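You operate a simulated robot arm through the tools that you are given. There is no shell and no other tool. Be economical: measure what you need, move in short steps, check, and stop when the job is done.

The job below is to be done with a simulated two-armed robot. You get a single attempt, and the scene is never put back.

TASK
Put the green paddle on the top of the small cabinet. Take the wooden block on the top of the green bench and put it away on the middle board of the tall rack. Take the short pale wedge on the top of the green bench and put it away on the ledge behind the grey vat. Take the short green bobbin and put it in the small teal tub. Take the violet hook and put it in the cane basket. Close the left cupboard door. Open the lid of the small cardboard box. Any order will do.

Only the result counts: the job must be done as asked and must still hold three seconds after the hand-in. Knocking over, shifting, dropping, spilling or breaking anything else fails it. Lids that push on must go on centred and level and be pressed home; caps that screw on are set level and turned clockwise until they are tight.

THE ROBOT
Two 6-joint arms with two-finger parallel grippers on one trunk, on a base that drives. Base frame: it is fixed to the floor where the robot stands at the start and does not move with it; the origin is under the middle of the robot, x ahead of it, y to its left, z up; the surface under the hand at the start is at about z = 780. Readings come in mm, rad, newtons and seconds.
The left shoulder is at the start at [50, 170, 1179], the right one opposite. Each reaches about 1092 mm from its shoulder. Places, roughly: cane basket (33x20x16 cm) [-4300, 4500, 800]; green paddle (7x18x3 cm) [500, 0, 800]; ledge behind the grey vat (37x24 cm) [-2980, 8220, 740]; left cupboard door [-1200, 7000, 400]; lid of the small cardboard box [-1500, 7200, 900]; middle board of the tall rack [700, 3000, 600]; short green bobbin (3x3x11 cm) [-3500, 200, 800]; short pale wedge (9x4x4 cm) [800, -1200, 800]; small teal tub (39x22x10 cm) [-3100, 0, 800]; top of the small cabinet (24x24 cm) [-640, -1840, 740]; violet hook (5x3x9 cm) [-6600, 5200, 800]; wooden block (4x9x4 cm) [700, -400, 800]. Payload 1.57 kg a hand.
The TCP of each hand is the grasp point between the finger pads, 30 mm short of the fingertips. In the tool frame z runs along the fingers and y along their closing line. Largest opening 80 mm; finger width 17, thickness 12; the body of the gripper, 40 by 82 mm, starts 80 mm behind the TCP.
Orientation is told as [roll, pitch, yaw] about the base's x, y, z axes, in that order, counted from this pose: with the fingers straight down and closing along the base's y, the tool's x points along the base's -x, its y along +y and its z along -z.

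THE INTERFACE
- The arms move only by the tool servo_tool. It takes "left_motion", "right_motion" or both (then of equal length, played together; a hand with none holds still); each is text: rows parted by semicolons, each of 7 numbers parted by spaces: the opening in per cent of the stroke, from 0 (shut) to 100 (fully open), then the shift along the tool's x, y, z in mm, then the turn, a rotation vector about the tool's x, y, z in rad. In form: hand x y z wx wy wz; .... A call has 1 to 8 rows; each row shifts and turns the commanded pose from where the row before left it, along the tool's axes as they then stand. A row lasts 0.2 s, in which the tool goes at most 50 mm and 0.15 rad; a call with a longer step from one row to the next is refused whole, and so is a gripper value outside its range. Where a pose cannot be reached the arm comes as near as it can. A force on the tool above 40 N (or 10 N above the force at the start of the call, whichever is more), or a blocked arm, ends the call early, and 0.2 s more pass. The fingers move at their own pace (about 72 mm/s each) and stop on an object; they squeeze with about 34 N. The grip force told is the motor's: it shows also when the fingers shut on nothing. Time passes only in rows, and 0.2 s behind the last, so rows that do not move let the fingers close. The reply holds the time, the measured pose of the TCP, the force on the tool along the base axes, the opening and the grip force, in the units named above and with some noise, with the torque about the TCP (base axes, N m) and any sound that the robot's microphone picked up.
- Cameras (640 x 400 px; columns grow to the right, rows downward): "scene" is now at [13, -23.9, 1750.2]; the picture's right is [-0.40, -0.92, 0.00], its down [-0.79, 0.34, -0.51] and it looks along [0.47, -0.20, -0.86] (base axes); focal length 287 px, centre (320, 200). "left" rides on the left gripper at [72, 7, -122] in its tool frame; the picture's right is [-0.09, 1.00, 0.00], its down [-0.84, -0.08, -0.54] and it looks along [-0.54, -0.05, 0.84] (tool axes); focal length 238 px, centre (320, 200). "right" rides on the right gripper at [72, -7, -122] in its tool frame; the picture's right is [0.09, 1.00, 0.00], its down [-0.84, 0.08, -0.54] and it looks along [-0.54, 0.05, 0.84] (tool axes); focal length 238 px, centre (320, 200). There is no depth. A picture from a camera that has moved, and an enlarged one, comes with that camera's place and axes in the base frame and with its lens. The place of the scene camera against the robot may be out by one fixed shift of up to 25 mm in any direction.
- grab_frame(camera): a new picture of that camera. No time passes.
- slide_trunk(by): slides the trunk up (or, below 0, down) by that many mm; the arms and the scene camera ride with it, the base frame stays. It gives what a move gives, with no picture.
- drive_base(legs): drives the robot by 1 to 6 legs, each [ahead, left, turn to the left] in mm, mm and rad, along the robot's own axes; the way and the turn of a leg run together, so that a leg with both is an arc; at most 1500 mm and 3.142 rad a leg. The arms and the cameras ride along, it lands a little off, and it stops where it bumps. It gives what a move gives.
- head_to(pan, tilt): turns the head with the scene camera to pan (to the left, within 1.501 rad either way) and tilt (down, from -0.506 to 1.204), counted from straight ahead of the robot. It gives what a move gives.
- zoom(camera, box): a new picture of the part [left, top, right, bottom] of that camera's present view, enlarged. No time passes.
- finish_job(): hands the job in; it is judged then, once.

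Work in short steps. Places have to be worked out from the pictures, the camera data and where the tool is seen: move nearer, look again, correct. Check each grasp and each placing, and mend what went wrong. You have 186 turns and 174 pictures in all, those below and enlarged ones among them. Open the grippers and draw the arms clear of the work before you hand the job in, unless the task says otherwise; then end with one line.

The tools are called after "Emit:" as a command line: name --argument value ..., lists and objects as JSON in quotes. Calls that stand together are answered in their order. servo_tool: Moves the arms, as the interface text tells. Its arguments: {"type":"object","properties":{"left_motion":{"type":"string"},"right_motion":{"type":"string"}},"required":[]} The other tools are called the same way: slide_trunk (by) slides the trunk up or down; drive_base (legs) drives the base; head_to (pan, tilt) turns the head that bears the scene camera; grab_frame (camera) takes a picture; zoom (camera, box) takes an enlarged picture of a part of a camera's view; finish_job () hands the job in.

At the start:

```text
clock: 0.0
left_eef_pos: [568.1, -12.0, 1069.1]
left_tool_rot: [0.0, 0.0, 0.0]
left_wrist_force: [0.4, -0.1, -0.1]
left_moment: [-0.01, 0.03, -0.01]
left_gripper_width: 80.1
left_grip_force: 0.0
right_eef_pos: [471.0, -556.7, 1069.1]
right_tool_rot: [0.0, 0.001, 0.001]
right_wrist_force: [0.4, -0.3, -0.5]
right_moment: [-0.02, 0.0, 0.0]
right_gripper_width: 80.2
right_grip_force: 0.0
trunk travel left (down, up): [-794.0, 176.0]
robot x, y, heading: [1.7, -1.1, -0.002]
head pan, tilt: [-0.407, 1.031]
```

scene: 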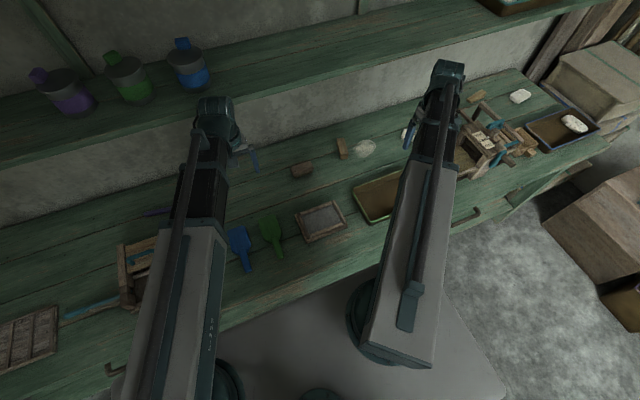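
right: 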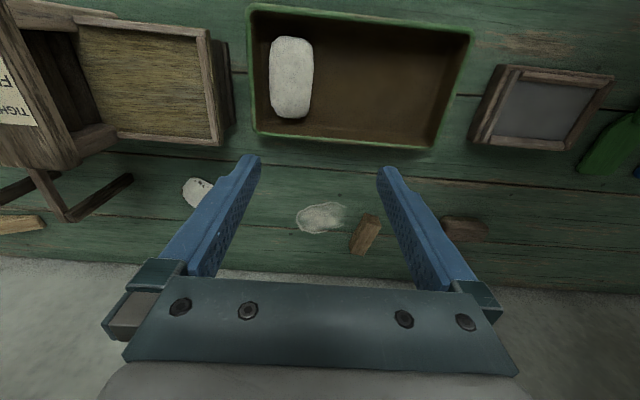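
left: 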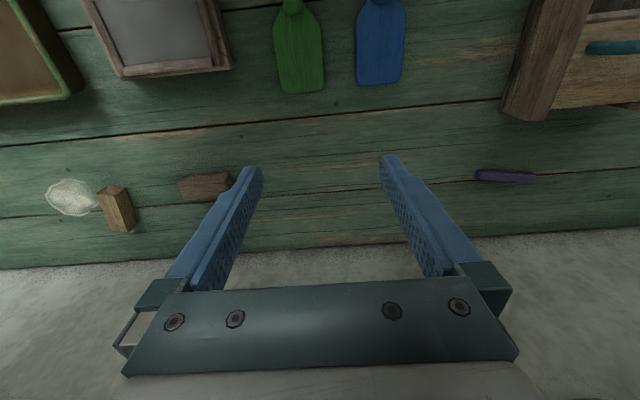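

I start by looking closely at the bench items: the left camera for the paddle and the scene camera for the two small blocks.

Emit:
zoom --camera "scene" --box '[220, 80, 420, 280]'

Emit:
zoom --camera "scene" --box '[400, 60, 640, 220]'

```text
2.00 times, centred on (320, 180) of scene
camera zoom: at [13.0, -23.9, 1750.2], right [-0.4, -0.92, 0.0], down [-0.79, 0.34, -0.51], along [0.47, -0.2, -0.86], focal length 574 px, centre (320, 240)
```

zoom: 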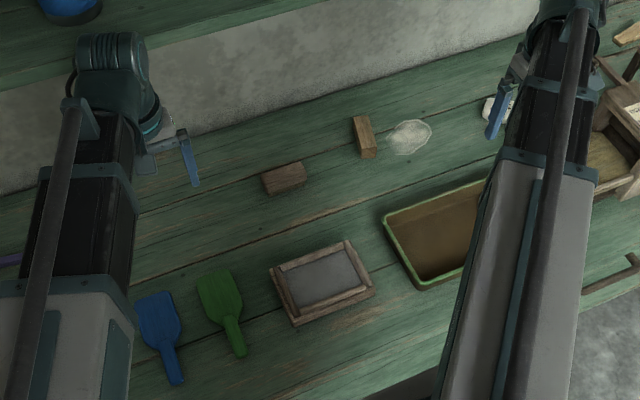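

```text
2.50 times, centred on (520, 140) of scene
camera zoom: at [13.0, -23.9, 1750.2], right [-0.4, -0.92, 0.0], down [-0.79, 0.34, -0.51], along [0.47, -0.2, -0.86], focal length 718 px, centre (-180, 350)
```

zoom: 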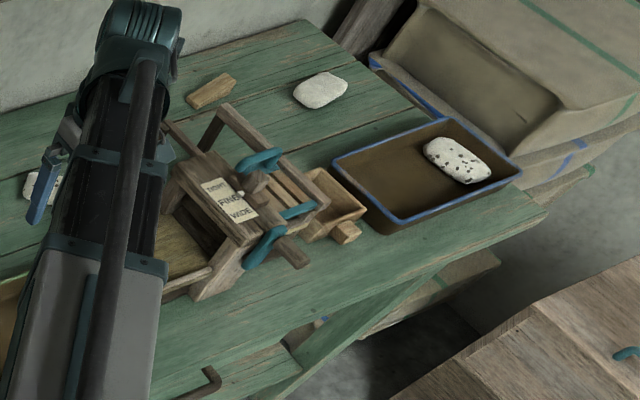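

I judge the light block at about [729,-434] and the dark one at [697,-235]; the listed place fits the light one. I zoom on both with the wrist camera to tell them apart.

Emit:
zoom --camera "left" --box '[30, 150, 250, 290]'

Emit:
zoom --camera "left" --box '[220, 0, 440, 130]'

```text
2.86 times, centred on (140, 220) of left
camera zoom: at [495.5, -5.1, 1190.6], right [0.09, 1.0, 0.0], down [0.84, -0.08, 0.54], along [0.54, -0.05, -0.84], focal length 681 px, centre (834, 143)
```

zoom: 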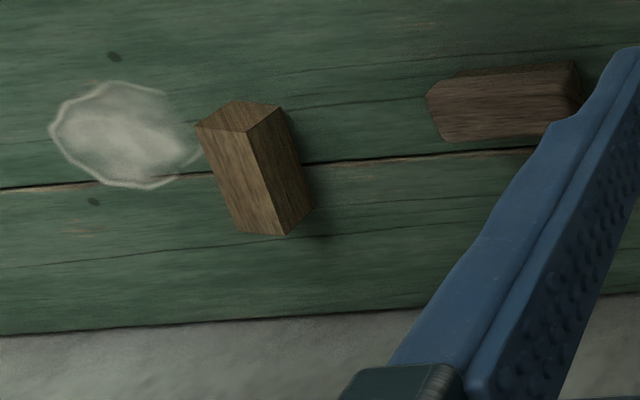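

```text
2.91 times, centred on (330, 65) of left
camera zoom: at [495.5, -5.1, 1190.6], right [0.09, 1.0, 0.0], down [0.84, -0.08, 0.54], along [0.54, -0.05, -0.84], focal length 693 px, centre (291, 593)
```

zoom: 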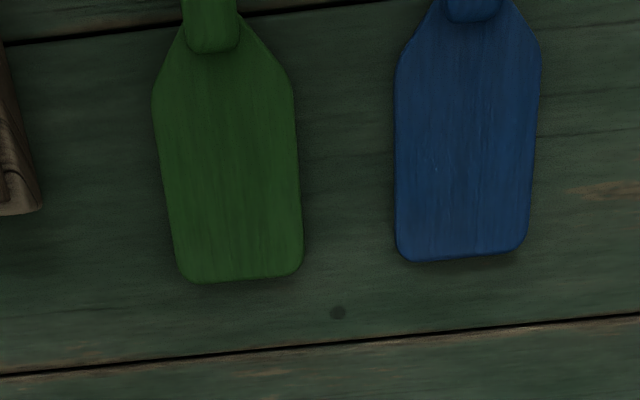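

The light block is clearly the wooden block; the paddle's handle points to the robot, with its centre at about [435,-37]. I bring the left hand over the handle and look.

Emit:
servo_tool --left_motion "100 26.6 -5 37.8 0 0 0;100 26.6 -5 37.8 0 0 0;100 26.6 -5 37.8 0 0 0;100 26.6 -5 37.8 0 0 0;100 26.6 -5 37.8 0 0 0;100 0 0 0 0 0 0"

Emit:
grab_frame --camera "left"

Emit:
grab_frame --camera "scene"

```text
clock: 1.4
left_eef_pos: [433.4, -38.4, 1068.8]
left_tool_rot: [0.001, 0.0, 0.0]
left_wrist_force: [-0.5, -0.1, -0.1]
left_moment: [0.0, 0.04, 0.0]
left_gripper_width: 79.9
left_grip_force: 0.1
left hand out of reach, approached as far as the arm can: row 1, 2, 3, 4, 5
right_eef_pos: [471.8, -556.8, 1068.7]
right_tool_rot: [0.0, -0.001, 0.002]
right_wrist_force: [0.3, -0.6, -0.2]
right_moment: [-0.01, 0.02, 0.01]
right_gripper_width: 79.9
right_grip_force: 0.1
trunk travel left (down, up): [-794.0, 176.0]
robot x, y, heading: [2.1, 3.6, 0.001]
head pan, tilt: [-0.407, 1.031]
```

```text
166 pictures are left
camera left: at [361.2, -30.3, 1190.6], right [0.09, 1.0, 0.0], down [0.84, -0.08, 0.54], along [0.54, -0.05, -0.84], focal length 238 px, centre (320, 200)
```

left: 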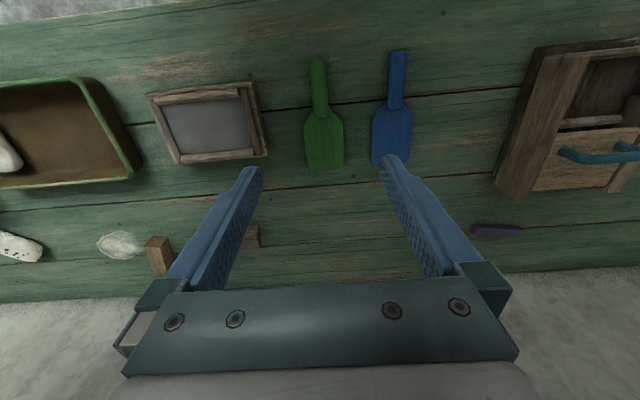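

```text
165 pictures are left
camera scene: at [13.2, -23.9, 1750.2], right [-0.4, -0.92, 0.0], down [-0.79, 0.34, -0.51], along [0.47, -0.2, -0.86], focal length 287 px, centre (320, 200)
```

scene: 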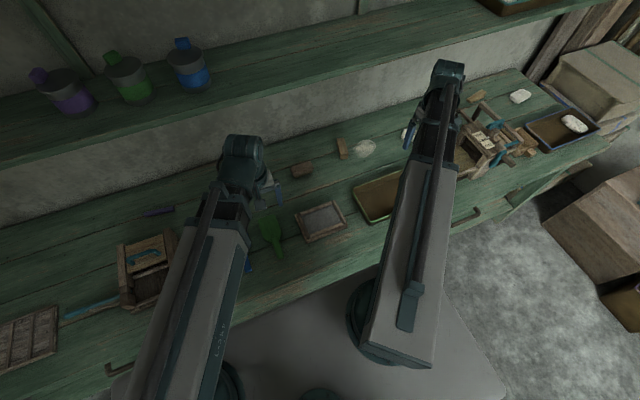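

The arm has no downward reach at this trunk height, so the trunk must come down. First I raise the right hand so that it keeps clear of the bench items.

Emit:
servo_tool --right_motion "100 0 0 -45 0 0 0;100 0 0 -45 0 0 0;100 0 0 -45 0 0 0;100 0 0 -45 0 0 0;100 0 0 -45 0 0 0;100 0 0 -45 0 0 0" --left_motion "100 1.5 0 0 0 0 0;100 1.5 0 0 0 0 0;100 1 0 0 0 0 0;100 0 0 0 0 0 0;100 0 0 0 0 0 0;100 0 0 0 0 0 0"

```text
clock: 2.8
left_eef_pos: [431.4, -37.8, 1069.3]
left_tool_rot: [0.001, 0.0, -0.001]
left_wrist_force: [0.6, -0.3, -0.2]
left_moment: [0.0, 0.01, 0.02]
left_gripper_width: 80.1
left_grip_force: 0.0
right_eef_pos: [471.8, -556.7, 1068.9]
right_tool_rot: [0.0, 0.001, -0.001]
right_wrist_force: [0.2, 0.1, 0.3]
right_moment: [0.0, 0.01, 0.03]
right_gripper_width: 79.8
right_grip_force: 0.1
right hand out of reach, approached as far as the arm can: row 1, 2, 3, 4, 5, 6
trunk travel left (down, up): [-794.0, 176.0]
robot x, y, heading: [-0.6, 0.0, -0.001]
head pan, tilt: [-0.407, 1.031]
```

Vertical motion seems to come only from the trunk (planar arms). So I take the right hand back off the bench (front edge at about x=300) before I lower the trunk.

Emit:
servo_tool --right_motion "100 42 -8 0 0 0 0;100 42 -8 0 0 0 0;100 42 -8 0 0 0 0;100 42 -8 0 0 0 0;100 42 -8 0 0 0 0;100 42 -8 0 0 0 0;100 20 0 0 0 0 0"

Emit:
grab_frame --camera "right"

Emit:
grab_frame --camera "scene"

```text
clock: 4.4
left_eef_pos: [430.5, -37.8, 1069.6]
left_tool_rot: [-0.001, 0.001, 0.0]
left_wrist_force: [-0.3, -0.7, 0.0]
left_moment: [-0.01, 0.0, 0.0]
left_gripper_width: 80.4
left_grip_force: 0.0
right_eef_pos: [203.2, -604.4, 1067.8]
right_tool_rot: [0.0, -0.001, 0.0]
right_wrist_force: [-0.3, 0.1, -0.4]
right_moment: [0.02, 0.01, -0.02]
right_gripper_width: 80.2
right_grip_force: 0.0
right hand out of reach, approached as far as the arm can: row 6
trunk travel left (down, up): [-794.0, 176.0]
robot x, y, heading: [-2.5, 1.7, 0.005]
head pan, tilt: [-0.407, 1.031]
```

```text
164 pictures are left
camera right: at [132.1, -610.8, 1190.5], right [-0.09, 1.0, 0.0], down [0.84, 0.08, 0.54], along [0.54, 0.05, -0.84], focal length 238 px, centre (320, 200)
```

right: 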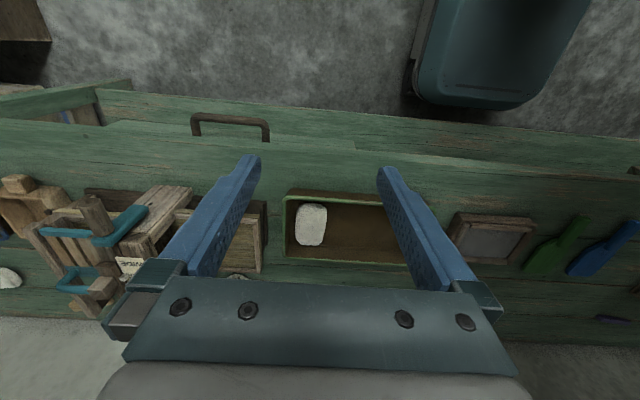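

```text
163 pictures are left
camera scene: at [12.9, -23.9, 1750.2], right [-0.39, -0.92, 0.0], down [-0.79, 0.34, -0.51], along [0.47, -0.2, -0.86], focal length 287 px, centre (320, 200)
```

scene: 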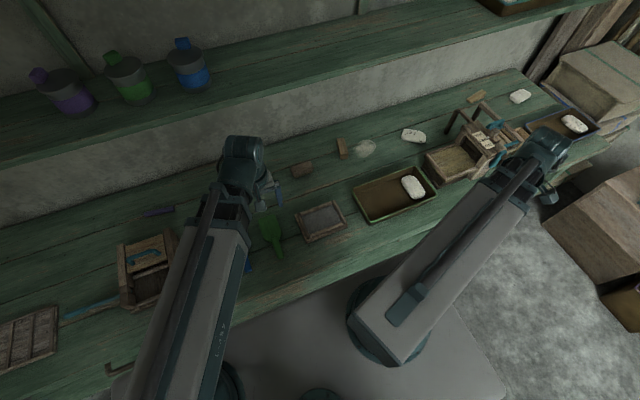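

The right hand is now off the bench at x=203. I lower the trunk part of the way and look again.

Emit:
slide_trunk --by -170

Emit:
grab_frame --camera "left"

Emit:
grab_frame --camera "right"

```text
clock: 6.3
left_eef_pos: [431.2, -36.5, 899.1]
left_tool_rot: [0.0, 0.0, 0.0]
left_wrist_force: [0.8, 0.1, 0.3]
left_moment: [0.0, -0.03, 0.0]
left_gripper_width: 80.0
left_grip_force: 0.0
right_eef_pos: [203.3, -604.6, 899.6]
right_tool_rot: [-0.002, -0.001, 0.0]
right_wrist_force: [0.0, -0.3, 0.4]
right_moment: [0.01, 0.01, -0.05]
right_gripper_width: 80.1
right_grip_force: 0.0
trunk travel left (down, up): [-624.0, 346.0]
robot x, y, heading: [0.8, -3.5, -0.003]
head pan, tilt: [-0.407, 1.031]
```

```text
162 pictures are left
camera left: at [358.5, -29.9, 1020.7], right [0.09, 1.0, 0.0], down [0.84, -0.08, 0.54], along [0.54, -0.05, -0.84], focal length 238 px, centre (320, 200)
```

left: 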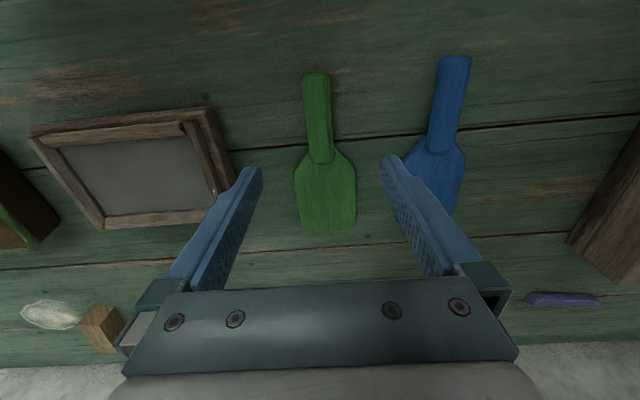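

```text
161 pictures are left
camera right: at [132.5, -610.7, 1020.5], right [-0.09, 1.0, 0.0], down [0.84, 0.08, 0.54], along [0.54, 0.05, -0.84], focal length 238 px, centre (320, 200)
```

right: 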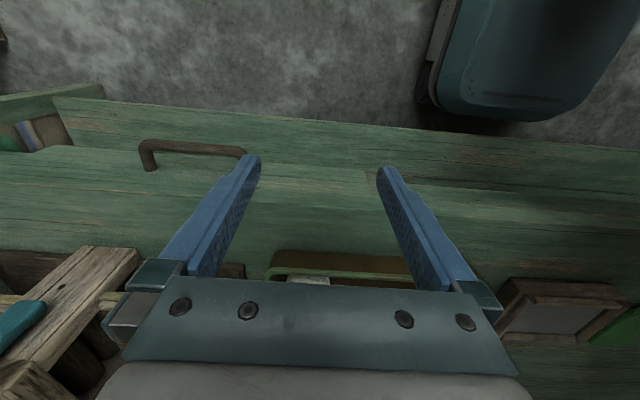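

The handle is centred between the fingers. Before going lower I check the gap between the right fingers and the bench front.

Emit:
zoom --camera "right" --box '[130, 80, 450, 280]'

```text
2.00 times, centred on (290, 180) of right
camera zoom: at [132.5, -610.7, 1020.5], right [-0.09, 1.0, 0.0], down [0.84, 0.08, 0.54], along [0.54, 0.05, -0.84], focal length 477 px, centre (380, 240)
```

zoom: 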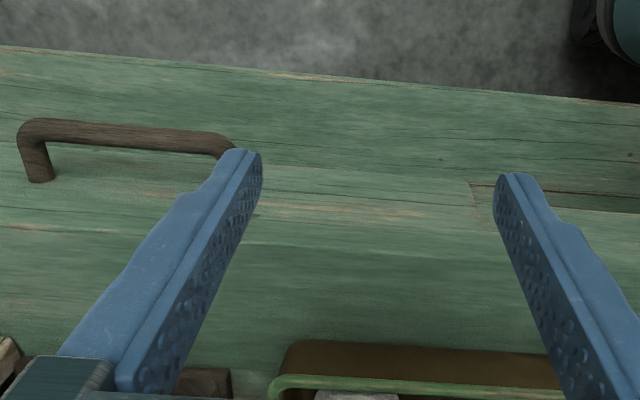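

The bench-top edge is at about x=293, so the right hand is clear. I go down so that the left fingertips stop about 6 mm above the bench, then close on the handle.

Emit:
slide_trunk --by -83

Emit:
servo_tool --left_motion "0 0 0 0 0 0 0;0 0 0 0 0 0 0;0 0 0 0 0 0 0;0 0 0 0 0 0 0"

Emit:
grab_frame --camera "left"

```text
clock: 7.5
left_eef_pos: [431.4, -37.6, 816.7]
left_tool_rot: [-0.001, -0.001, 0.002]
left_wrist_force: [0.3, -0.1, -0.1]
left_moment: [-0.01, -0.03, 0.01]
left_gripper_width: 79.8
left_grip_force: 0.1
right_eef_pos: [203.6, -604.9, 816.7]
right_tool_rot: [0.0, 0.0, -0.001]
right_wrist_force: [0.2, 0.3, 0.9]
right_moment: [0.0, 0.03, 0.0]
right_gripper_width: 79.9
right_grip_force: 0.1
trunk travel left (down, up): [-541.0, 429.0]
robot x, y, heading: [-1.6, 1.2, -0.001]
head pan, tilt: [-0.407, 1.031]
```

```text
clock: 8.5
left_eef_pos: [431.0, -38.0, 816.7]
left_tool_rot: [0.001, 0.0, 0.0]
left_wrist_force: [0.0, -0.4, 1.3]
left_moment: [-0.05, 0.01, 0.0]
left_gripper_width: 23.1
left_grip_force: 33.6
right_eef_pos: [203.6, -604.6, 816.4]
right_tool_rot: [0.0, 0.0, 0.0]
right_wrist_force: [-0.9, 0.3, 0.4]
right_moment: [-0.01, -0.01, 0.0]
right_gripper_width: 80.2
right_grip_force: 0.0
trunk travel left (down, up): [-541.0, 429.0]
robot x, y, heading: [-1.2, 3.7, 0.001]
head pan, tilt: [-0.407, 1.031]
```

```text
159 pictures are left
camera left: at [358.5, -29.9, 937.7], right [0.09, 1.0, 0.0], down [0.84, -0.08, 0.54], along [0.54, -0.05, -0.84], focal length 238 px, centre (320, 200)
```

left: 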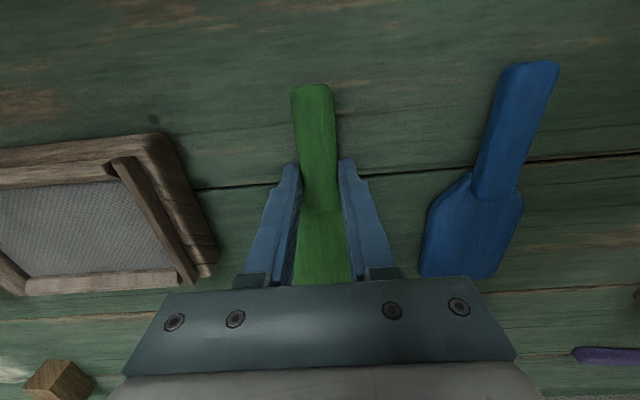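

The paddle is held at its handle (23 mm). I lift it with the trunk, then look to the right-rear for the way to the small cabinet.

Emit:
slide_trunk --by 230

Emit:
head_to --pan -1.5 --tilt 0.6

Emit:
grab_frame --camera "scene"

Emit:
grab_frame --camera "left"

```text
clock: 10.9
left_eef_pos: [431.4, -37.8, 1046.6]
left_tool_rot: [0.0, 0.001, -0.001]
left_wrist_force: [0.3, 0.3, -1.4]
left_moment: [0.01, 0.06, 0.05]
left_gripper_width: 22.9
left_grip_force: 34.4
right_eef_pos: [203.1, -604.2, 1046.5]
right_tool_rot: [-0.002, 0.001, 0.001]
right_wrist_force: [-0.2, -0.2, -0.5]
right_moment: [0.02, 0.03, 0.0]
right_gripper_width: 80.0
right_grip_force: 0.0
trunk travel left (down, up): [-771.0, 199.0]
robot x, y, heading: [2.6, 2.2, 0.001]
head pan, tilt: [-0.407, 1.031]
```

```text
clock: 12.3
left_eef_pos: [431.1, -37.7, 1046.8]
left_tool_rot: [-0.001, 0.0, -0.001]
left_wrist_force: [0.7, 0.4, -1.4]
left_moment: [0.02, 0.05, -0.02]
left_gripper_width: 23.1
left_grip_force: 33.5
right_eef_pos: [203.5, -604.2, 1046.5]
right_tool_rot: [0.001, -0.001, -0.002]
right_wrist_force: [-0.1, 0.3, -0.4]
right_moment: [-0.01, 0.03, 0.0]
right_gripper_width: 80.2
right_grip_force: 0.1
trunk travel left (down, up): [-771.0, 199.0]
robot x, y, heading: [3.3, -1.8, 0.001]
head pan, tilt: [-1.499, 0.6]
```

```text
158 pictures are left
camera scene: at [-42.7, -85.4, 1761.4], right [-1.0, -0.07, 0.0], down [-0.04, 0.56, -0.82], along [0.06, -0.82, -0.57], focal length 287 px, centre (320, 200)
```

scene: 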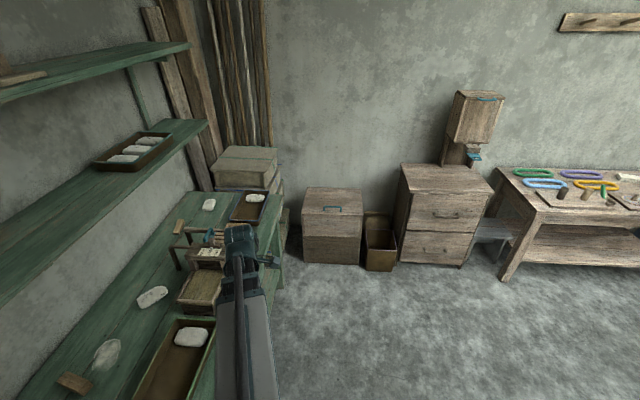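

```text
157 pictures are left
camera left: at [358.6, -29.9, 1167.6], right [0.09, 1.0, 0.0], down [0.84, -0.08, 0.54], along [0.54, -0.05, -0.84], focal length 238 px, centre (320, 200)
```

left: 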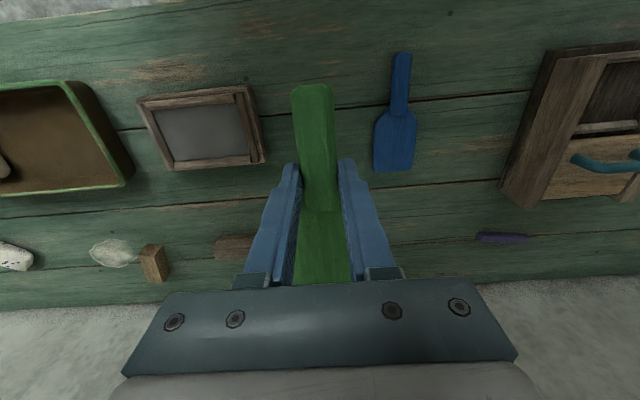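

The small cabinet is the drawer cabinet near (440,215). I zoom to see its top and the free floor.

Emit:
zoom --camera "scene" --box '[350, 80, 550, 280]'

```text
2.00 times, centred on (450, 180) of scene
camera zoom: at [-42.7, -85.4, 1761.4], right [-1.0, -0.07, 0.0], down [-0.04, 0.56, -0.82], along [0.06, -0.82, -0.57], focal length 574 px, centre (60, 240)
```

zoom: 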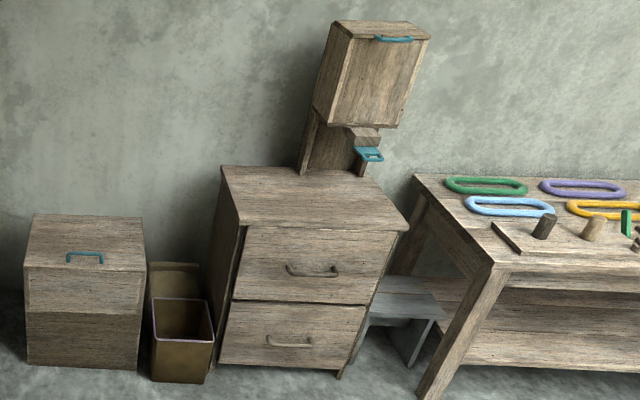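

The place on the cabinet top is x -760..-520, y -1960..-1720. I tuck both hands and look left-rear to be sure of free floor before backing off.

Emit:
servo_tool --left_motion "0 40 0 0 0 0 0;0 40 0 0 0 0 0;0 40 0 0 0 0 0;0 10 0 0 0 0 0;0 0 0 0 0 0 0" --right_motion "100 -10 40 0 0 0 0;100 -10 40 0 0 0 0;100 -10 40 0 0 0 0;100 -10 40 0 0 0 0;100 -10 30 0 0 0 0"

Emit:
head_to --pan 1.5 --tilt 0.6

Emit:
grab_frame --camera "scene"

```text
clock: 13.5
left_eef_pos: [368.0, -84.8, 1046.1]
left_tool_rot: [0.0, 0.0, 0.0]
left_wrist_force: [-0.3, 0.8, -1.2]
left_moment: [0.01, 0.05, 0.0]
left_gripper_width: 23.1
left_grip_force: 34.4
left hand out of reach, approached as far as the arm can: row 1, 2, 3, 4
right_eef_pos: [302.0, -489.4, 1046.9]
right_tool_rot: [0.002, 0.002, 0.0]
right_wrist_force: [0.2, 0.2, -0.5]
right_moment: [-0.03, 0.0, 0.02]
right_gripper_width: 80.0
right_grip_force: 0.1
right hand out of reach, approached as far as the arm can: row 2, 3, 4, 5
trunk travel left (down, up): [-771.0, 199.0]
robot x, y, heading: [-4.2, 0.5, -0.002]
head pan, tilt: [-1.499, 0.6]
```

```text
clock: 16.1
left_eef_pos: [368.6, -85.2, 1046.6]
left_tool_rot: [0.001, -0.001, 0.0]
left_wrist_force: [0.7, 0.2, -0.7]
left_moment: [-0.01, 0.05, 0.0]
left_gripper_width: 23.1
left_grip_force: 34.2
right_eef_pos: [301.6, -490.5, 1045.6]
right_tool_rot: [0.003, 0.004, 0.0]
right_wrist_force: [0.8, -1.2, -0.3]
right_moment: [0.01, 0.0, 0.0]
right_gripper_width: 80.1
right_grip_force: 0.0
trunk travel left (down, up): [-771.0, 199.0]
robot x, y, heading: [-3.7, -0.7, 0.0]
head pan, tilt: [1.499, 0.6]
```

```text
155 pictures are left
camera scene: at [-42.7, 90.9, 1761.4], right [1.0, -0.07, 0.0], down [-0.04, -0.56, -0.83], along [0.06, 0.82, -0.56], focal length 287 px, centre (320, 200)
```

scene: 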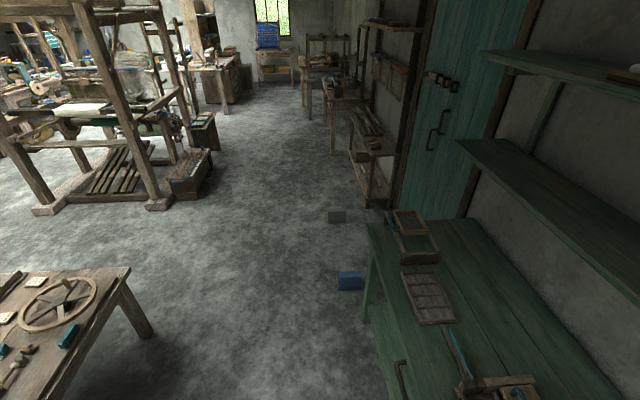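

The arms can't retract inside about 407 mm, and a table edge stands at x≈-850 to the left-rear. I back off only 250 mm, strafe right along the bench, turn right, and come up in front of the cabinet, stopping short.

Emit:
drive_base --legs '[[-250, 0, 0], [0, -900, 0], [0, 0, -1.571], [100, -390, 0]]'

Emit:
head_to --pan 0 --tilt 0.75

Emit:
grab_frame --camera "scene"

```text
clock: 28.2
left_eef_pos: [-738.2, -1369.3, 1045.9]
left_tool_rot: [0.003, 0.0, -1.571]
left_wrist_force: [-1.1, -1.4, -1.6]
left_moment: [0.06, -0.04, 0.01]
left_gripper_width: 23.3
left_grip_force: 33.4
right_eef_pos: [-1143.5, -1303.0, 1046.1]
right_tool_rot: [0.001, 0.003, -1.57]
right_wrist_force: [-0.5, -0.3, -0.4]
right_moment: [0.01, -0.03, 0.04]
right_gripper_width: 80.1
right_grip_force: 0.1
trunk travel left (down, up): [-771.0, 199.0]
robot x, y, heading: [-653.4, -1000.7, -1.569]
head pan, tilt: [1.499, 0.6]
```

```text
clock: 29.8
left_eef_pos: [-737.4, -1369.7, 1047.2]
left_tool_rot: [0.002, 0.001, -1.57]
left_wrist_force: [0.5, -0.4, -1.2]
left_moment: [0.04, -0.02, 0.0]
left_gripper_width: 23.1
left_grip_force: 34.2
right_eef_pos: [-1142.8, -1303.4, 1045.8]
right_tool_rot: [0.002, 0.002, -1.57]
right_wrist_force: [-0.5, 0.9, -0.9]
right_moment: [-0.03, 0.0, -0.01]
right_gripper_width: 80.1
right_grip_force: 0.0
trunk travel left (down, up): [-771.0, 199.0]
robot x, y, heading: [-655.1, -1002.6, -1.572]
head pan, tilt: [0.0, 0.75]
```

```text
154 pictures are left
camera scene: at [-661.4, -1041.2, 1748.6], right [-1.0, 0.0, 0.0], down [0.0, 0.68, -0.73], along [0.0, -0.73, -0.68], focal length 287 px, centre (320, 200)
```

scene: 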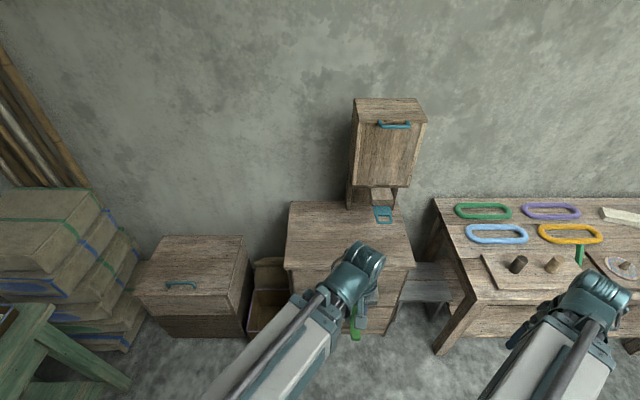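

The cabinet top spans x -1042..-512 with its front at y≈-1724; the dispenser is to the right-rear, clear of my place. I drive 100 mm nearer and reach the paddle out to TCP (-640,-1804).

Emit:
drive_base --legs '[[100, 0, 0]]'

Emit:
servo_tool --left_motion "0 -42 12.2 0 0 0 0;0 -42 12.2 0 0 0 0;0 -42 12.2 0 0 0 0;0 -42 12.2 0 0 0 0;0 -42 12.2 0 0 0 0;0 -42 12.2 0 0 0 0;0 -42 12.2 0 0 0 0;0 -41 12.2 0 0 0 0"

Emit:
grab_frame --camera "scene"

Emit:
grab_frame --camera "left"

```text
clock: 31.0
left_eef_pos: [-737.5, -1469.9, 1045.3]
left_tool_rot: [0.001, 0.002, -1.57]
left_wrist_force: [0.2, -0.5, -1.1]
left_moment: [0.08, 0.02, 0.0]
left_gripper_width: 23.1
left_grip_force: 33.7
right_eef_pos: [-1143.2, -1403.1, 1045.7]
right_tool_rot: [0.002, 0.001, -1.571]
right_wrist_force: [-0.1, -0.2, -0.2]
right_moment: [0.0, 0.02, 0.0]
right_gripper_width: 80.1
right_grip_force: 0.1
trunk travel left (down, up): [-771.0, 199.0]
robot x, y, heading: [-650.1, -1100.8, -1.57]
head pan, tilt: [0.0, 0.75]
```

```text
clock: 32.8
left_eef_pos: [-638.6, -1803.1, 1045.5]
left_tool_rot: [0.0, 0.001, -1.572]
left_wrist_force: [0.5, 0.0, -1.1]
left_moment: [0.06, -0.02, 0.0]
left_gripper_width: 23.0
left_grip_force: 34.0
right_eef_pos: [-1141.6, -1403.2, 1046.1]
right_tool_rot: [0.001, 0.003, -1.571]
right_wrist_force: [-0.3, 0.0, -0.6]
right_moment: [0.01, -0.01, 0.02]
right_gripper_width: 79.9
right_grip_force: 0.0
trunk travel left (down, up): [-771.0, 199.0]
robot x, y, heading: [-654.7, -1104.0, -1.57]
head pan, tilt: [0.0, 0.75]
```

```text
153 pictures are left
camera scene: at [-661.3, -1141.5, 1748.5], right [-1.0, 0.0, 0.0], down [0.0, 0.68, -0.73], along [0.0, -0.73, -0.68], focal length 287 px, centre (320, 200)
```

scene: 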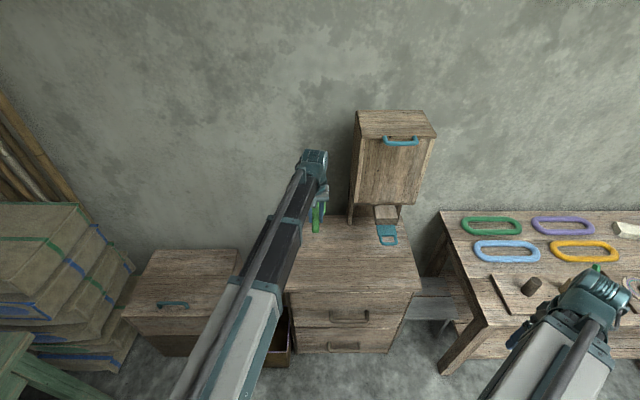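

```text
152 pictures are left
camera left: at [-632.2, -1731.6, 1167.4], right [1.0, -0.09, 0.0], down [-0.08, -0.84, 0.54], along [-0.05, -0.54, -0.84], focal length 238 px, centre (320, 200)
```

left: 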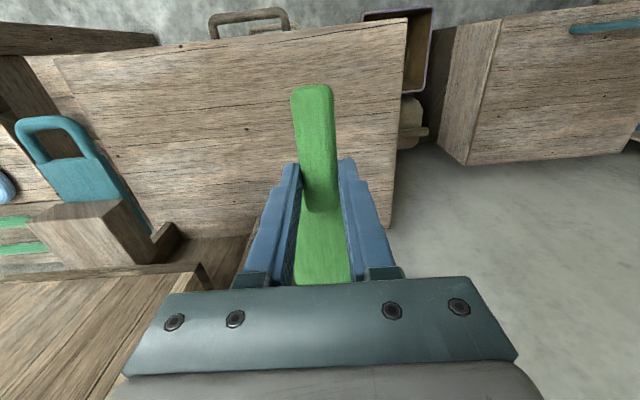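

The paddle is above its place with clearance to the dispenser. I lower the trunk to about 6 mm above the expected contact height.

Emit:
slide_trunk --by -255

Emit:
grab_frame --camera "left"

Emit:
grab_frame --camera "scene"

```text
clock: 35.4
left_eef_pos: [-638.4, -1802.0, 791.7]
left_tool_rot: [0.002, -0.001, -1.57]
left_wrist_force: [-0.1, 0.7, -0.9]
left_moment: [0.07, -0.01, 0.0]
left_gripper_width: 23.2
left_grip_force: 34.1
right_eef_pos: [-1141.9, -1401.6, 790.9]
right_tool_rot: [0.002, 0.002, -1.57]
right_wrist_force: [0.0, -0.1, 0.0]
right_moment: [-0.03, 0.0, -0.03]
right_gripper_width: 79.9
right_grip_force: 0.1
trunk travel left (down, up): [-516.0, 454.0]
robot x, y, heading: [-653.4, -1100.0, -1.572]
head pan, tilt: [0.0, 0.75]
```

```text
151 pictures are left
camera left: at [-632.5, -1730.2, 912.7], right [1.0, -0.09, 0.0], down [-0.08, -0.84, 0.54], along [-0.05, -0.54, -0.84], focal length 238 px, centre (320, 200)
```

left: 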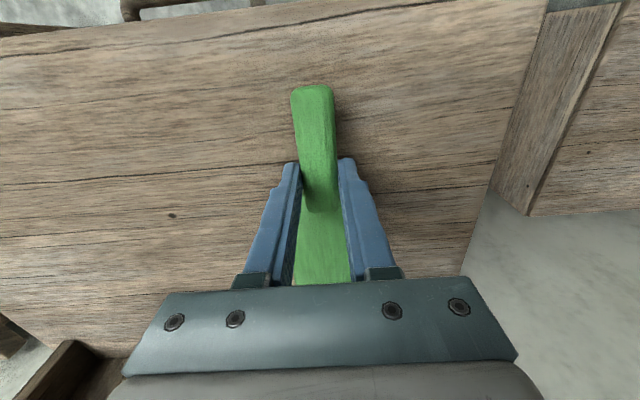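

```text
150 pictures are left
camera scene: at [-661.5, -1140.6, 1493.6], right [-1.0, 0.0, 0.0], down [0.0, 0.68, -0.73], along [0.0, -0.73, -0.68], focal length 287 px, centre (320, 200)
```

scene: 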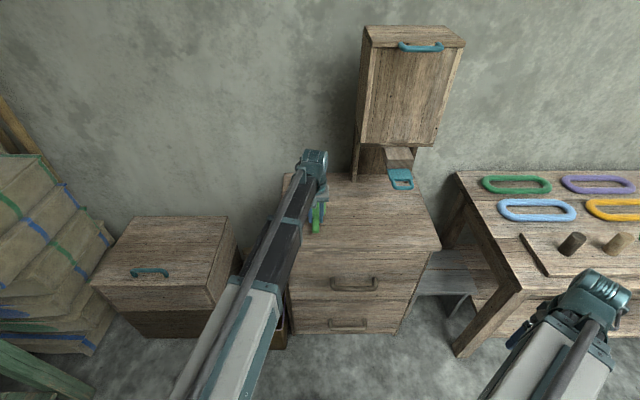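

The paddle hangs well within the top, about 14 mm above it. I ease down and watch the wrist force.

Emit:
slide_trunk --by -10

Emit:
slide_trunk --by -4

```text
clock: 36.0
left_eef_pos: [-638.8, -1803.4, 780.4]
left_tool_rot: [0.003, -0.001, -1.571]
left_wrist_force: [-0.4, 0.9, 1.5]
left_moment: [-0.2, -0.02, -0.02]
left_gripper_width: 23.2
left_grip_force: 34.2
right_eef_pos: [-1142.7, -1402.3, 781.1]
right_tool_rot: [0.001, 0.001, -1.573]
right_wrist_force: [-0.6, 0.3, 0.6]
right_moment: [0.01, 0.0, 0.0]
right_gripper_width: 80.1
right_grip_force: 0.2
trunk travel left (down, up): [-506.0, 464.0]
robot x, y, heading: [-652.3, -1098.8, -1.572]
head pan, tilt: [0.0, 0.75]
```

```text
clock: 36.5
left_eef_pos: [-639.8, -1801.4, 779.3]
left_tool_rot: [0.002, -0.001, -1.571]
left_wrist_force: [0.6, -2.2, 28.4]
left_moment: [-0.4, 0.02, -0.02]
left_gripper_width: 23.1
left_grip_force: 33.5
right_eef_pos: [-1142.4, -1401.9, 777.8]
right_tool_rot: [0.002, -0.002, -1.571]
right_wrist_force: [0.0, 0.5, 0.0]
right_moment: [0.02, -0.01, 0.01]
right_gripper_width: 79.8
right_grip_force: 0.1
trunk travel left (down, up): [-502.0, 468.0]
robot x, y, heading: [-649.0, -1098.7, -1.567]
head pan, tilt: [0.0, 0.75]
```

The paddle now rests on the cabinet top (28 N on the wrist). I ease up 2 mm, open the fingers, then lift straight up.

Emit:
slide_trunk --by 2

Emit:
servo_tool --left_motion "40 0 0 0 0 0 0;80 0 0 0 0 0 0;80 0 0 0 0 0 0;80 0 0 0 0 0 0"

Emit:
slide_trunk --by 266

Emit:
grab_frame --camera "left"

```text
clock: 37.0
left_eef_pos: [-638.3, -1801.4, 779.0]
left_tool_rot: [0.0, 0.003, -1.571]
left_wrist_force: [-1.1, 0.5, -1.2]
left_moment: [0.1, 0.01, 0.0]
left_gripper_width: 23.3
left_grip_force: 34.2
right_eef_pos: [-1142.6, -1403.8, 777.5]
right_tool_rot: [0.002, 0.003, -1.571]
right_wrist_force: [-0.1, 0.0, 0.5]
right_moment: [-0.01, 0.03, -0.01]
right_gripper_width: 79.8
right_grip_force: 0.1
trunk travel left (down, up): [-504.0, 466.0]
robot x, y, heading: [-653.0, -1102.2, -1.566]
head pan, tilt: [0.0, 0.75]
```

```text
clock: 38.0
left_eef_pos: [-638.7, -1802.6, 779.7]
left_tool_rot: [0.001, 0.0, -1.572]
left_wrist_force: [-0.3, 1.1, 0.4]
left_moment: [-0.03, 0.02, 0.02]
left_gripper_width: 63.8
left_grip_force: 0.1
right_eef_pos: [-1142.7, -1402.6, 779.4]
right_tool_rot: [0.001, 0.002, -1.571]
right_wrist_force: [0.4, 0.3, 0.4]
right_moment: [0.0, -0.02, -0.01]
right_gripper_width: 80.1
right_grip_force: 0.1
trunk travel left (down, up): [-504.0, 466.0]
robot x, y, heading: [-651.3, -1103.0, -1.57]
head pan, tilt: [0.0, 0.75]
```

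```text
clock: 40.7
left_eef_pos: [-638.6, -1802.3, 1045.5]
left_tool_rot: [0.001, 0.001, -1.57]
left_wrist_force: [0.8, -0.5, 0.8]
left_moment: [0.0, -0.01, -0.01]
left_gripper_width: 64.0
left_grip_force: 0.1
right_eef_pos: [-1143.9, -1402.6, 1045.8]
right_tool_rot: [0.0, 0.001, -1.573]
right_wrist_force: [0.7, 0.5, 0.4]
right_moment: [-0.02, 0.03, 0.0]
right_gripper_width: 80.1
right_grip_force: 0.0
trunk travel left (down, up): [-770.0, 200.0]
robot x, y, heading: [-650.1, -1104.9, -1.574]
head pan, tilt: [0.0, 0.75]
```

```text
149 pictures are left
camera left: at [-632.5, -1730.3, 1166.6], right [1.0, -0.09, 0.0], down [-0.08, -0.84, 0.54], along [-0.05, -0.54, -0.84], focal length 238 px, centre (320, 200)
```

left: 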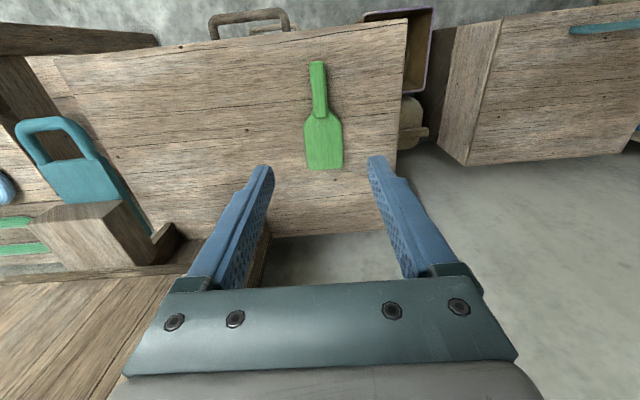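

The paddle lies well on the cabinet. Now I swing the left hand out to its side in two moves so it will stay off the bench later.

Emit:
servo_tool --left_motion "80 12 47 0 0 0 0;80 12 47 0 0 0 0;80 12 47 0 0 0 0;80 12 47 0 0 0 0;80 12 47 0 0 0 0;80 12 47 0 0 0 0;80 12 47 0 0 0 0;80 12 47 0 0 0 0"

Emit:
servo_tool --left_motion "80 45 19 0 0 0 0;80 45 19 0 0 0 0;80 45 19 0 0 0 0;80 45 19 0 0 0 0;80 45 19 0 0 0 0;80 45 19 0 0 0 0;80 45 19 0 0 0 0;80 45 19 0 0 0 0"

Emit:
drive_base --legs '[[-150, 0, 0], [0, 0, 1.571], [550, -230, 0]]'

Emit:
head_to --pan -0.3 --tilt 0.85

Emit:
grab_frame --camera "scene"

```text
clock: 42.5
left_eef_pos: [-261.0, -1707.9, 1044.4]
left_tool_rot: [-0.001, -0.001, -1.573]
left_wrist_force: [-0.7, -0.1, 0.4]
left_moment: [-0.02, 0.01, 0.01]
left_gripper_width: 64.2
left_grip_force: 0.0
right_eef_pos: [-1141.5, -1402.2, 1044.8]
right_tool_rot: [-0.001, 0.002, -1.571]
right_wrist_force: [0.1, -0.4, 0.8]
right_moment: [0.0, 0.01, -0.02]
right_gripper_width: 80.0
right_grip_force: 0.1
trunk travel left (down, up): [-770.0, 200.0]
robot x, y, heading: [-650.9, -1098.4, -1.574]
head pan, tilt: [0.0, 0.75]
```

```text
clock: 44.3
left_eef_pos: [-111.5, -1346.5, 1044.3]
left_tool_rot: [0.001, 0.001, -1.574]
left_wrist_force: [0.7, 0.0, 0.3]
left_moment: [-0.05, 0.0, -0.01]
left_gripper_width: 64.1
left_grip_force: 0.1
right_eef_pos: [-1143.0, -1401.6, 1046.9]
right_tool_rot: [0.002, 0.001, -1.571]
right_wrist_force: [-1.5, 1.0, 0.0]
right_moment: [0.0, 0.02, 0.01]
right_gripper_width: 80.2
right_grip_force: 0.0
trunk travel left (down, up): [-770.0, 200.0]
robot x, y, heading: [-649.3, -1101.3, -1.569]
head pan, tilt: [0.0, 0.75]
```

```text
clock: 52.4
left_eef_pos: [139.6, -650.4, 1044.2]
left_tool_rot: [0.003, 0.002, -0.018]
left_wrist_force: [0.3, 0.6, -0.4]
left_moment: [0.0, -0.03, 0.0]
left_gripper_width: 64.0
left_grip_force: 0.0
right_eef_pos: [176.5, -1681.7, 1045.2]
right_tool_rot: [0.002, 0.002, -0.017]
right_wrist_force: [-0.2, 0.4, 0.4]
right_moment: [-0.03, 0.06, 0.03]
right_gripper_width: 79.8
right_grip_force: 0.0
trunk travel left (down, up): [-770.0, 200.0]
robot x, y, heading: [-118.9, -1188.5, -0.018]
head pan, tilt: [0.0, 0.75]
```

```text
clock: 53.2
left_eef_pos: [138.6, -650.0, 1045.6]
left_tool_rot: [0.002, -0.001, -0.016]
left_wrist_force: [0.5, -0.1, 0.7]
left_moment: [-0.01, -0.03, -0.01]
left_gripper_width: 63.8
left_grip_force: 0.0
right_eef_pos: [176.9, -1681.6, 1045.4]
right_tool_rot: [0.002, 0.003, -0.018]
right_wrist_force: [-0.7, 0.4, -0.2]
right_moment: [0.0, 0.01, -0.01]
right_gripper_width: 80.1
right_grip_force: 0.1
trunk travel left (down, up): [-770.0, 200.0]
robot x, y, heading: [-116.4, -1184.1, -0.019]
head pan, tilt: [-0.3, 0.85]
```

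```text
148 pictures are left
camera scene: at [-92.2, -1207.1, 1739.6], right [-0.31, -0.95, 0.0], down [-0.71, 0.23, -0.66], along [0.63, -0.21, -0.75], focal length 287 px, centre (320, 200)
```

scene: 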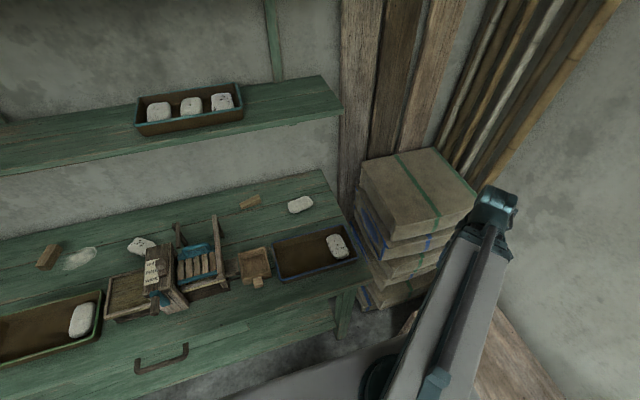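

The wedge is near [780,-1200], behind the press (post tops about z 940, near [611,-1048]). I bring the right hand in front of it at the present height, clear of the sack stack.

Emit:
servo_tool --right_motion "100 -22 43 0 0 0 0;100 -22 43 0 0 0 0;100 -22 43 0 0 0 0;100 -22 43 0 0 0 0;100 -22 43 0 0 0 0;100 -22 43 0 0 0 0;100 -35 30 0 0 0 0;100 -40 20 0 0 0 0"

Emit:
slide_trunk --by -90

Emit:
servo_tool --right_motion "100 -40 20 0 0 0 0;100 -45 15 0 0 0 0;100 -45 15 0 0 0 0;100 -45 15 0 0 0 0;100 -45 10 0 0 0 0"

Emit:
grab_frame --camera "right"

Emit:
grab_frame --camera "scene"

```text
clock: 55.0
left_eef_pos: [141.1, -650.1, 1044.4]
left_tool_rot: [0.0, 0.002, -0.017]
left_wrist_force: [0.4, 0.2, -0.3]
left_moment: [0.0, 0.0, -0.01]
left_gripper_width: 64.2
left_grip_force: 0.1
right_eef_pos: [419.7, -1401.0, 1042.4]
right_tool_rot: [-0.001, 0.001, -0.019]
right_wrist_force: [0.0, -0.3, -0.2]
right_moment: [0.04, -0.02, 0.0]
right_gripper_width: 80.2
right_grip_force: 0.1
right hand out of reach, approached as far as the arm can: row 1, 2, 3
trunk travel left (down, up): [-770.0, 200.0]
robot x, y, heading: [-118.6, -1186.1, -0.024]
head pan, tilt: [-0.3, 0.85]
```

```text
clock: 56.3
left_eef_pos: [140.1, -649.1, 955.3]
left_tool_rot: [0.001, 0.001, -0.017]
left_wrist_force: [0.9, -0.7, -0.3]
left_moment: [-0.02, 0.0, -0.01]
left_gripper_width: 63.8
left_grip_force: 0.0
right_eef_pos: [416.5, -1402.4, 955.4]
right_tool_rot: [0.003, 0.002, -0.016]
right_wrist_force: [-0.1, 1.1, -0.3]
right_moment: [-0.01, -0.01, 0.02]
right_gripper_width: 80.0
right_grip_force: 0.1
trunk travel left (down, up): [-680.0, 290.0]
robot x, y, heading: [-117.7, -1188.4, -0.017]
head pan, tilt: [-0.3, 0.85]
```

```text
clock: 57.5
left_eef_pos: [139.5, -650.8, 955.4]
left_tool_rot: [0.0, 0.003, -0.018]
left_wrist_force: [0.3, 0.3, 0.1]
left_moment: [0.01, -0.01, 0.01]
left_gripper_width: 64.1
left_grip_force: 0.1
right_eef_pos: [641.3, -1331.1, 954.0]
right_tool_rot: [0.001, 0.003, -0.018]
right_wrist_force: [0.5, -0.3, 0.8]
right_moment: [0.03, -0.02, -0.04]
right_gripper_width: 80.2
right_grip_force: 0.1
trunk travel left (down, up): [-680.0, 290.0]
robot x, y, heading: [-115.3, -1183.2, -0.021]
head pan, tilt: [-0.3, 0.85]
```

```text
147 pictures are left
camera right: at [571.0, -1336.9, 1076.3], right [-0.07, 1.0, 0.0], down [0.84, 0.06, 0.54], along [0.54, 0.04, -0.84], focal length 238 px, centre (320, 200)
```

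right: 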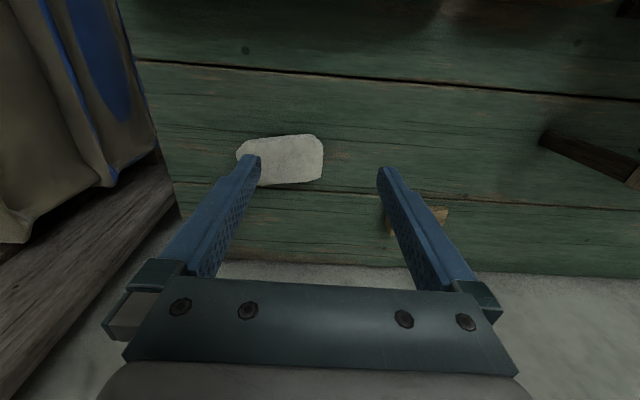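

```text
146 pictures are left
camera scene: at [-91.6, -1207.1, 1649.5], right [-0.31, -0.95, 0.0], down [-0.71, 0.23, -0.66], along [0.63, -0.21, -0.75], focal length 287 px, centre (320, 200)
```

scene: 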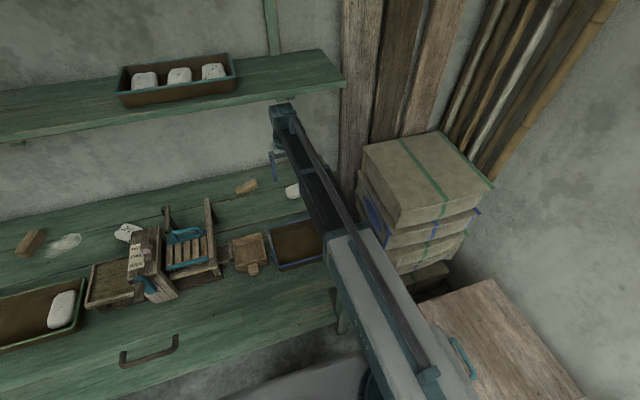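

The wedge shows at about [767,-1160]; the stone at [692,-1374] is well away. I move the hand over toward it and look again.

Emit:
servo_tool --right_motion "100 -10 42 0 0 0 0;100 -10 42 0 0 0 0;100 -10 42 0 0 0 0;100 -15 30 0 0 0 0;100 -15 0 0 0 0 0"

Emit:
grab_frame --camera "right"

Emit:
grab_frame --camera "scene"

```text
clock: 58.7
left_eef_pos: [138.6, -651.3, 954.9]
left_tool_rot: [0.001, 0.0, -0.019]
left_wrist_force: [-0.3, 0.0, 0.2]
left_moment: [0.03, -0.02, 0.03]
left_gripper_width: 63.9
left_grip_force: 0.0
right_eef_pos: [700.6, -1175.8, 954.2]
right_tool_rot: [0.001, 0.004, -0.017]
right_wrist_force: [-0.3, 0.4, 0.7]
right_moment: [0.01, 0.0, -0.01]
right_gripper_width: 80.0
right_grip_force: 0.1
trunk travel left (down, up): [-680.0, 290.0]
robot x, y, heading: [-114.1, -1187.6, -0.019]
head pan, tilt: [-0.3, 0.85]
```

```text
145 pictures are left
camera right: at [629.7, -1180.9, 1076.4], right [-0.07, 1.0, 0.0], down [0.84, 0.06, 0.54], along [0.54, 0.04, -0.84], focal length 238 px, centre (320, 200)
```

right: 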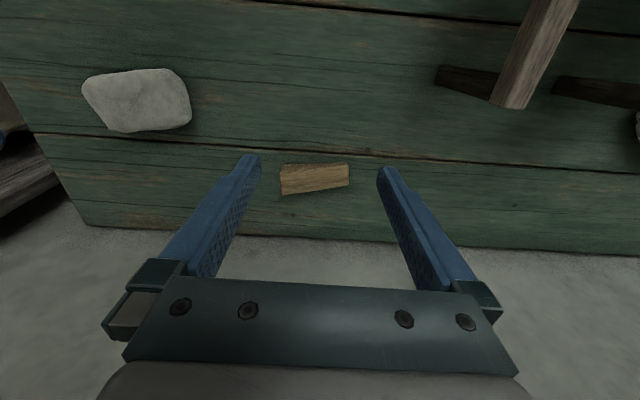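

```text
144 pictures are left
camera scene: at [-92.0, -1207.2, 1649.5], right [-0.31, -0.95, 0.0], down [-0.71, 0.23, -0.66], along [0.63, -0.21, -0.75], focal length 287 px, centre (320, 200)
```

scene: 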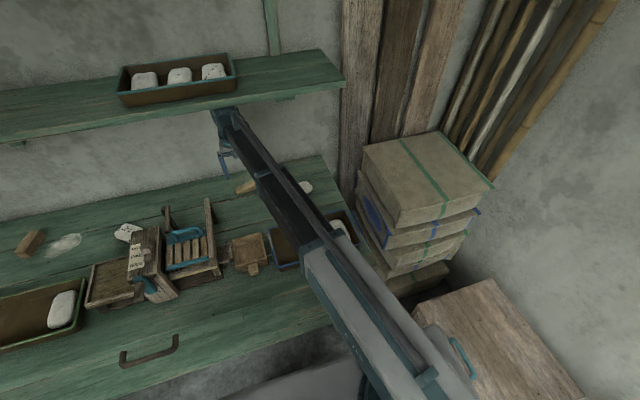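

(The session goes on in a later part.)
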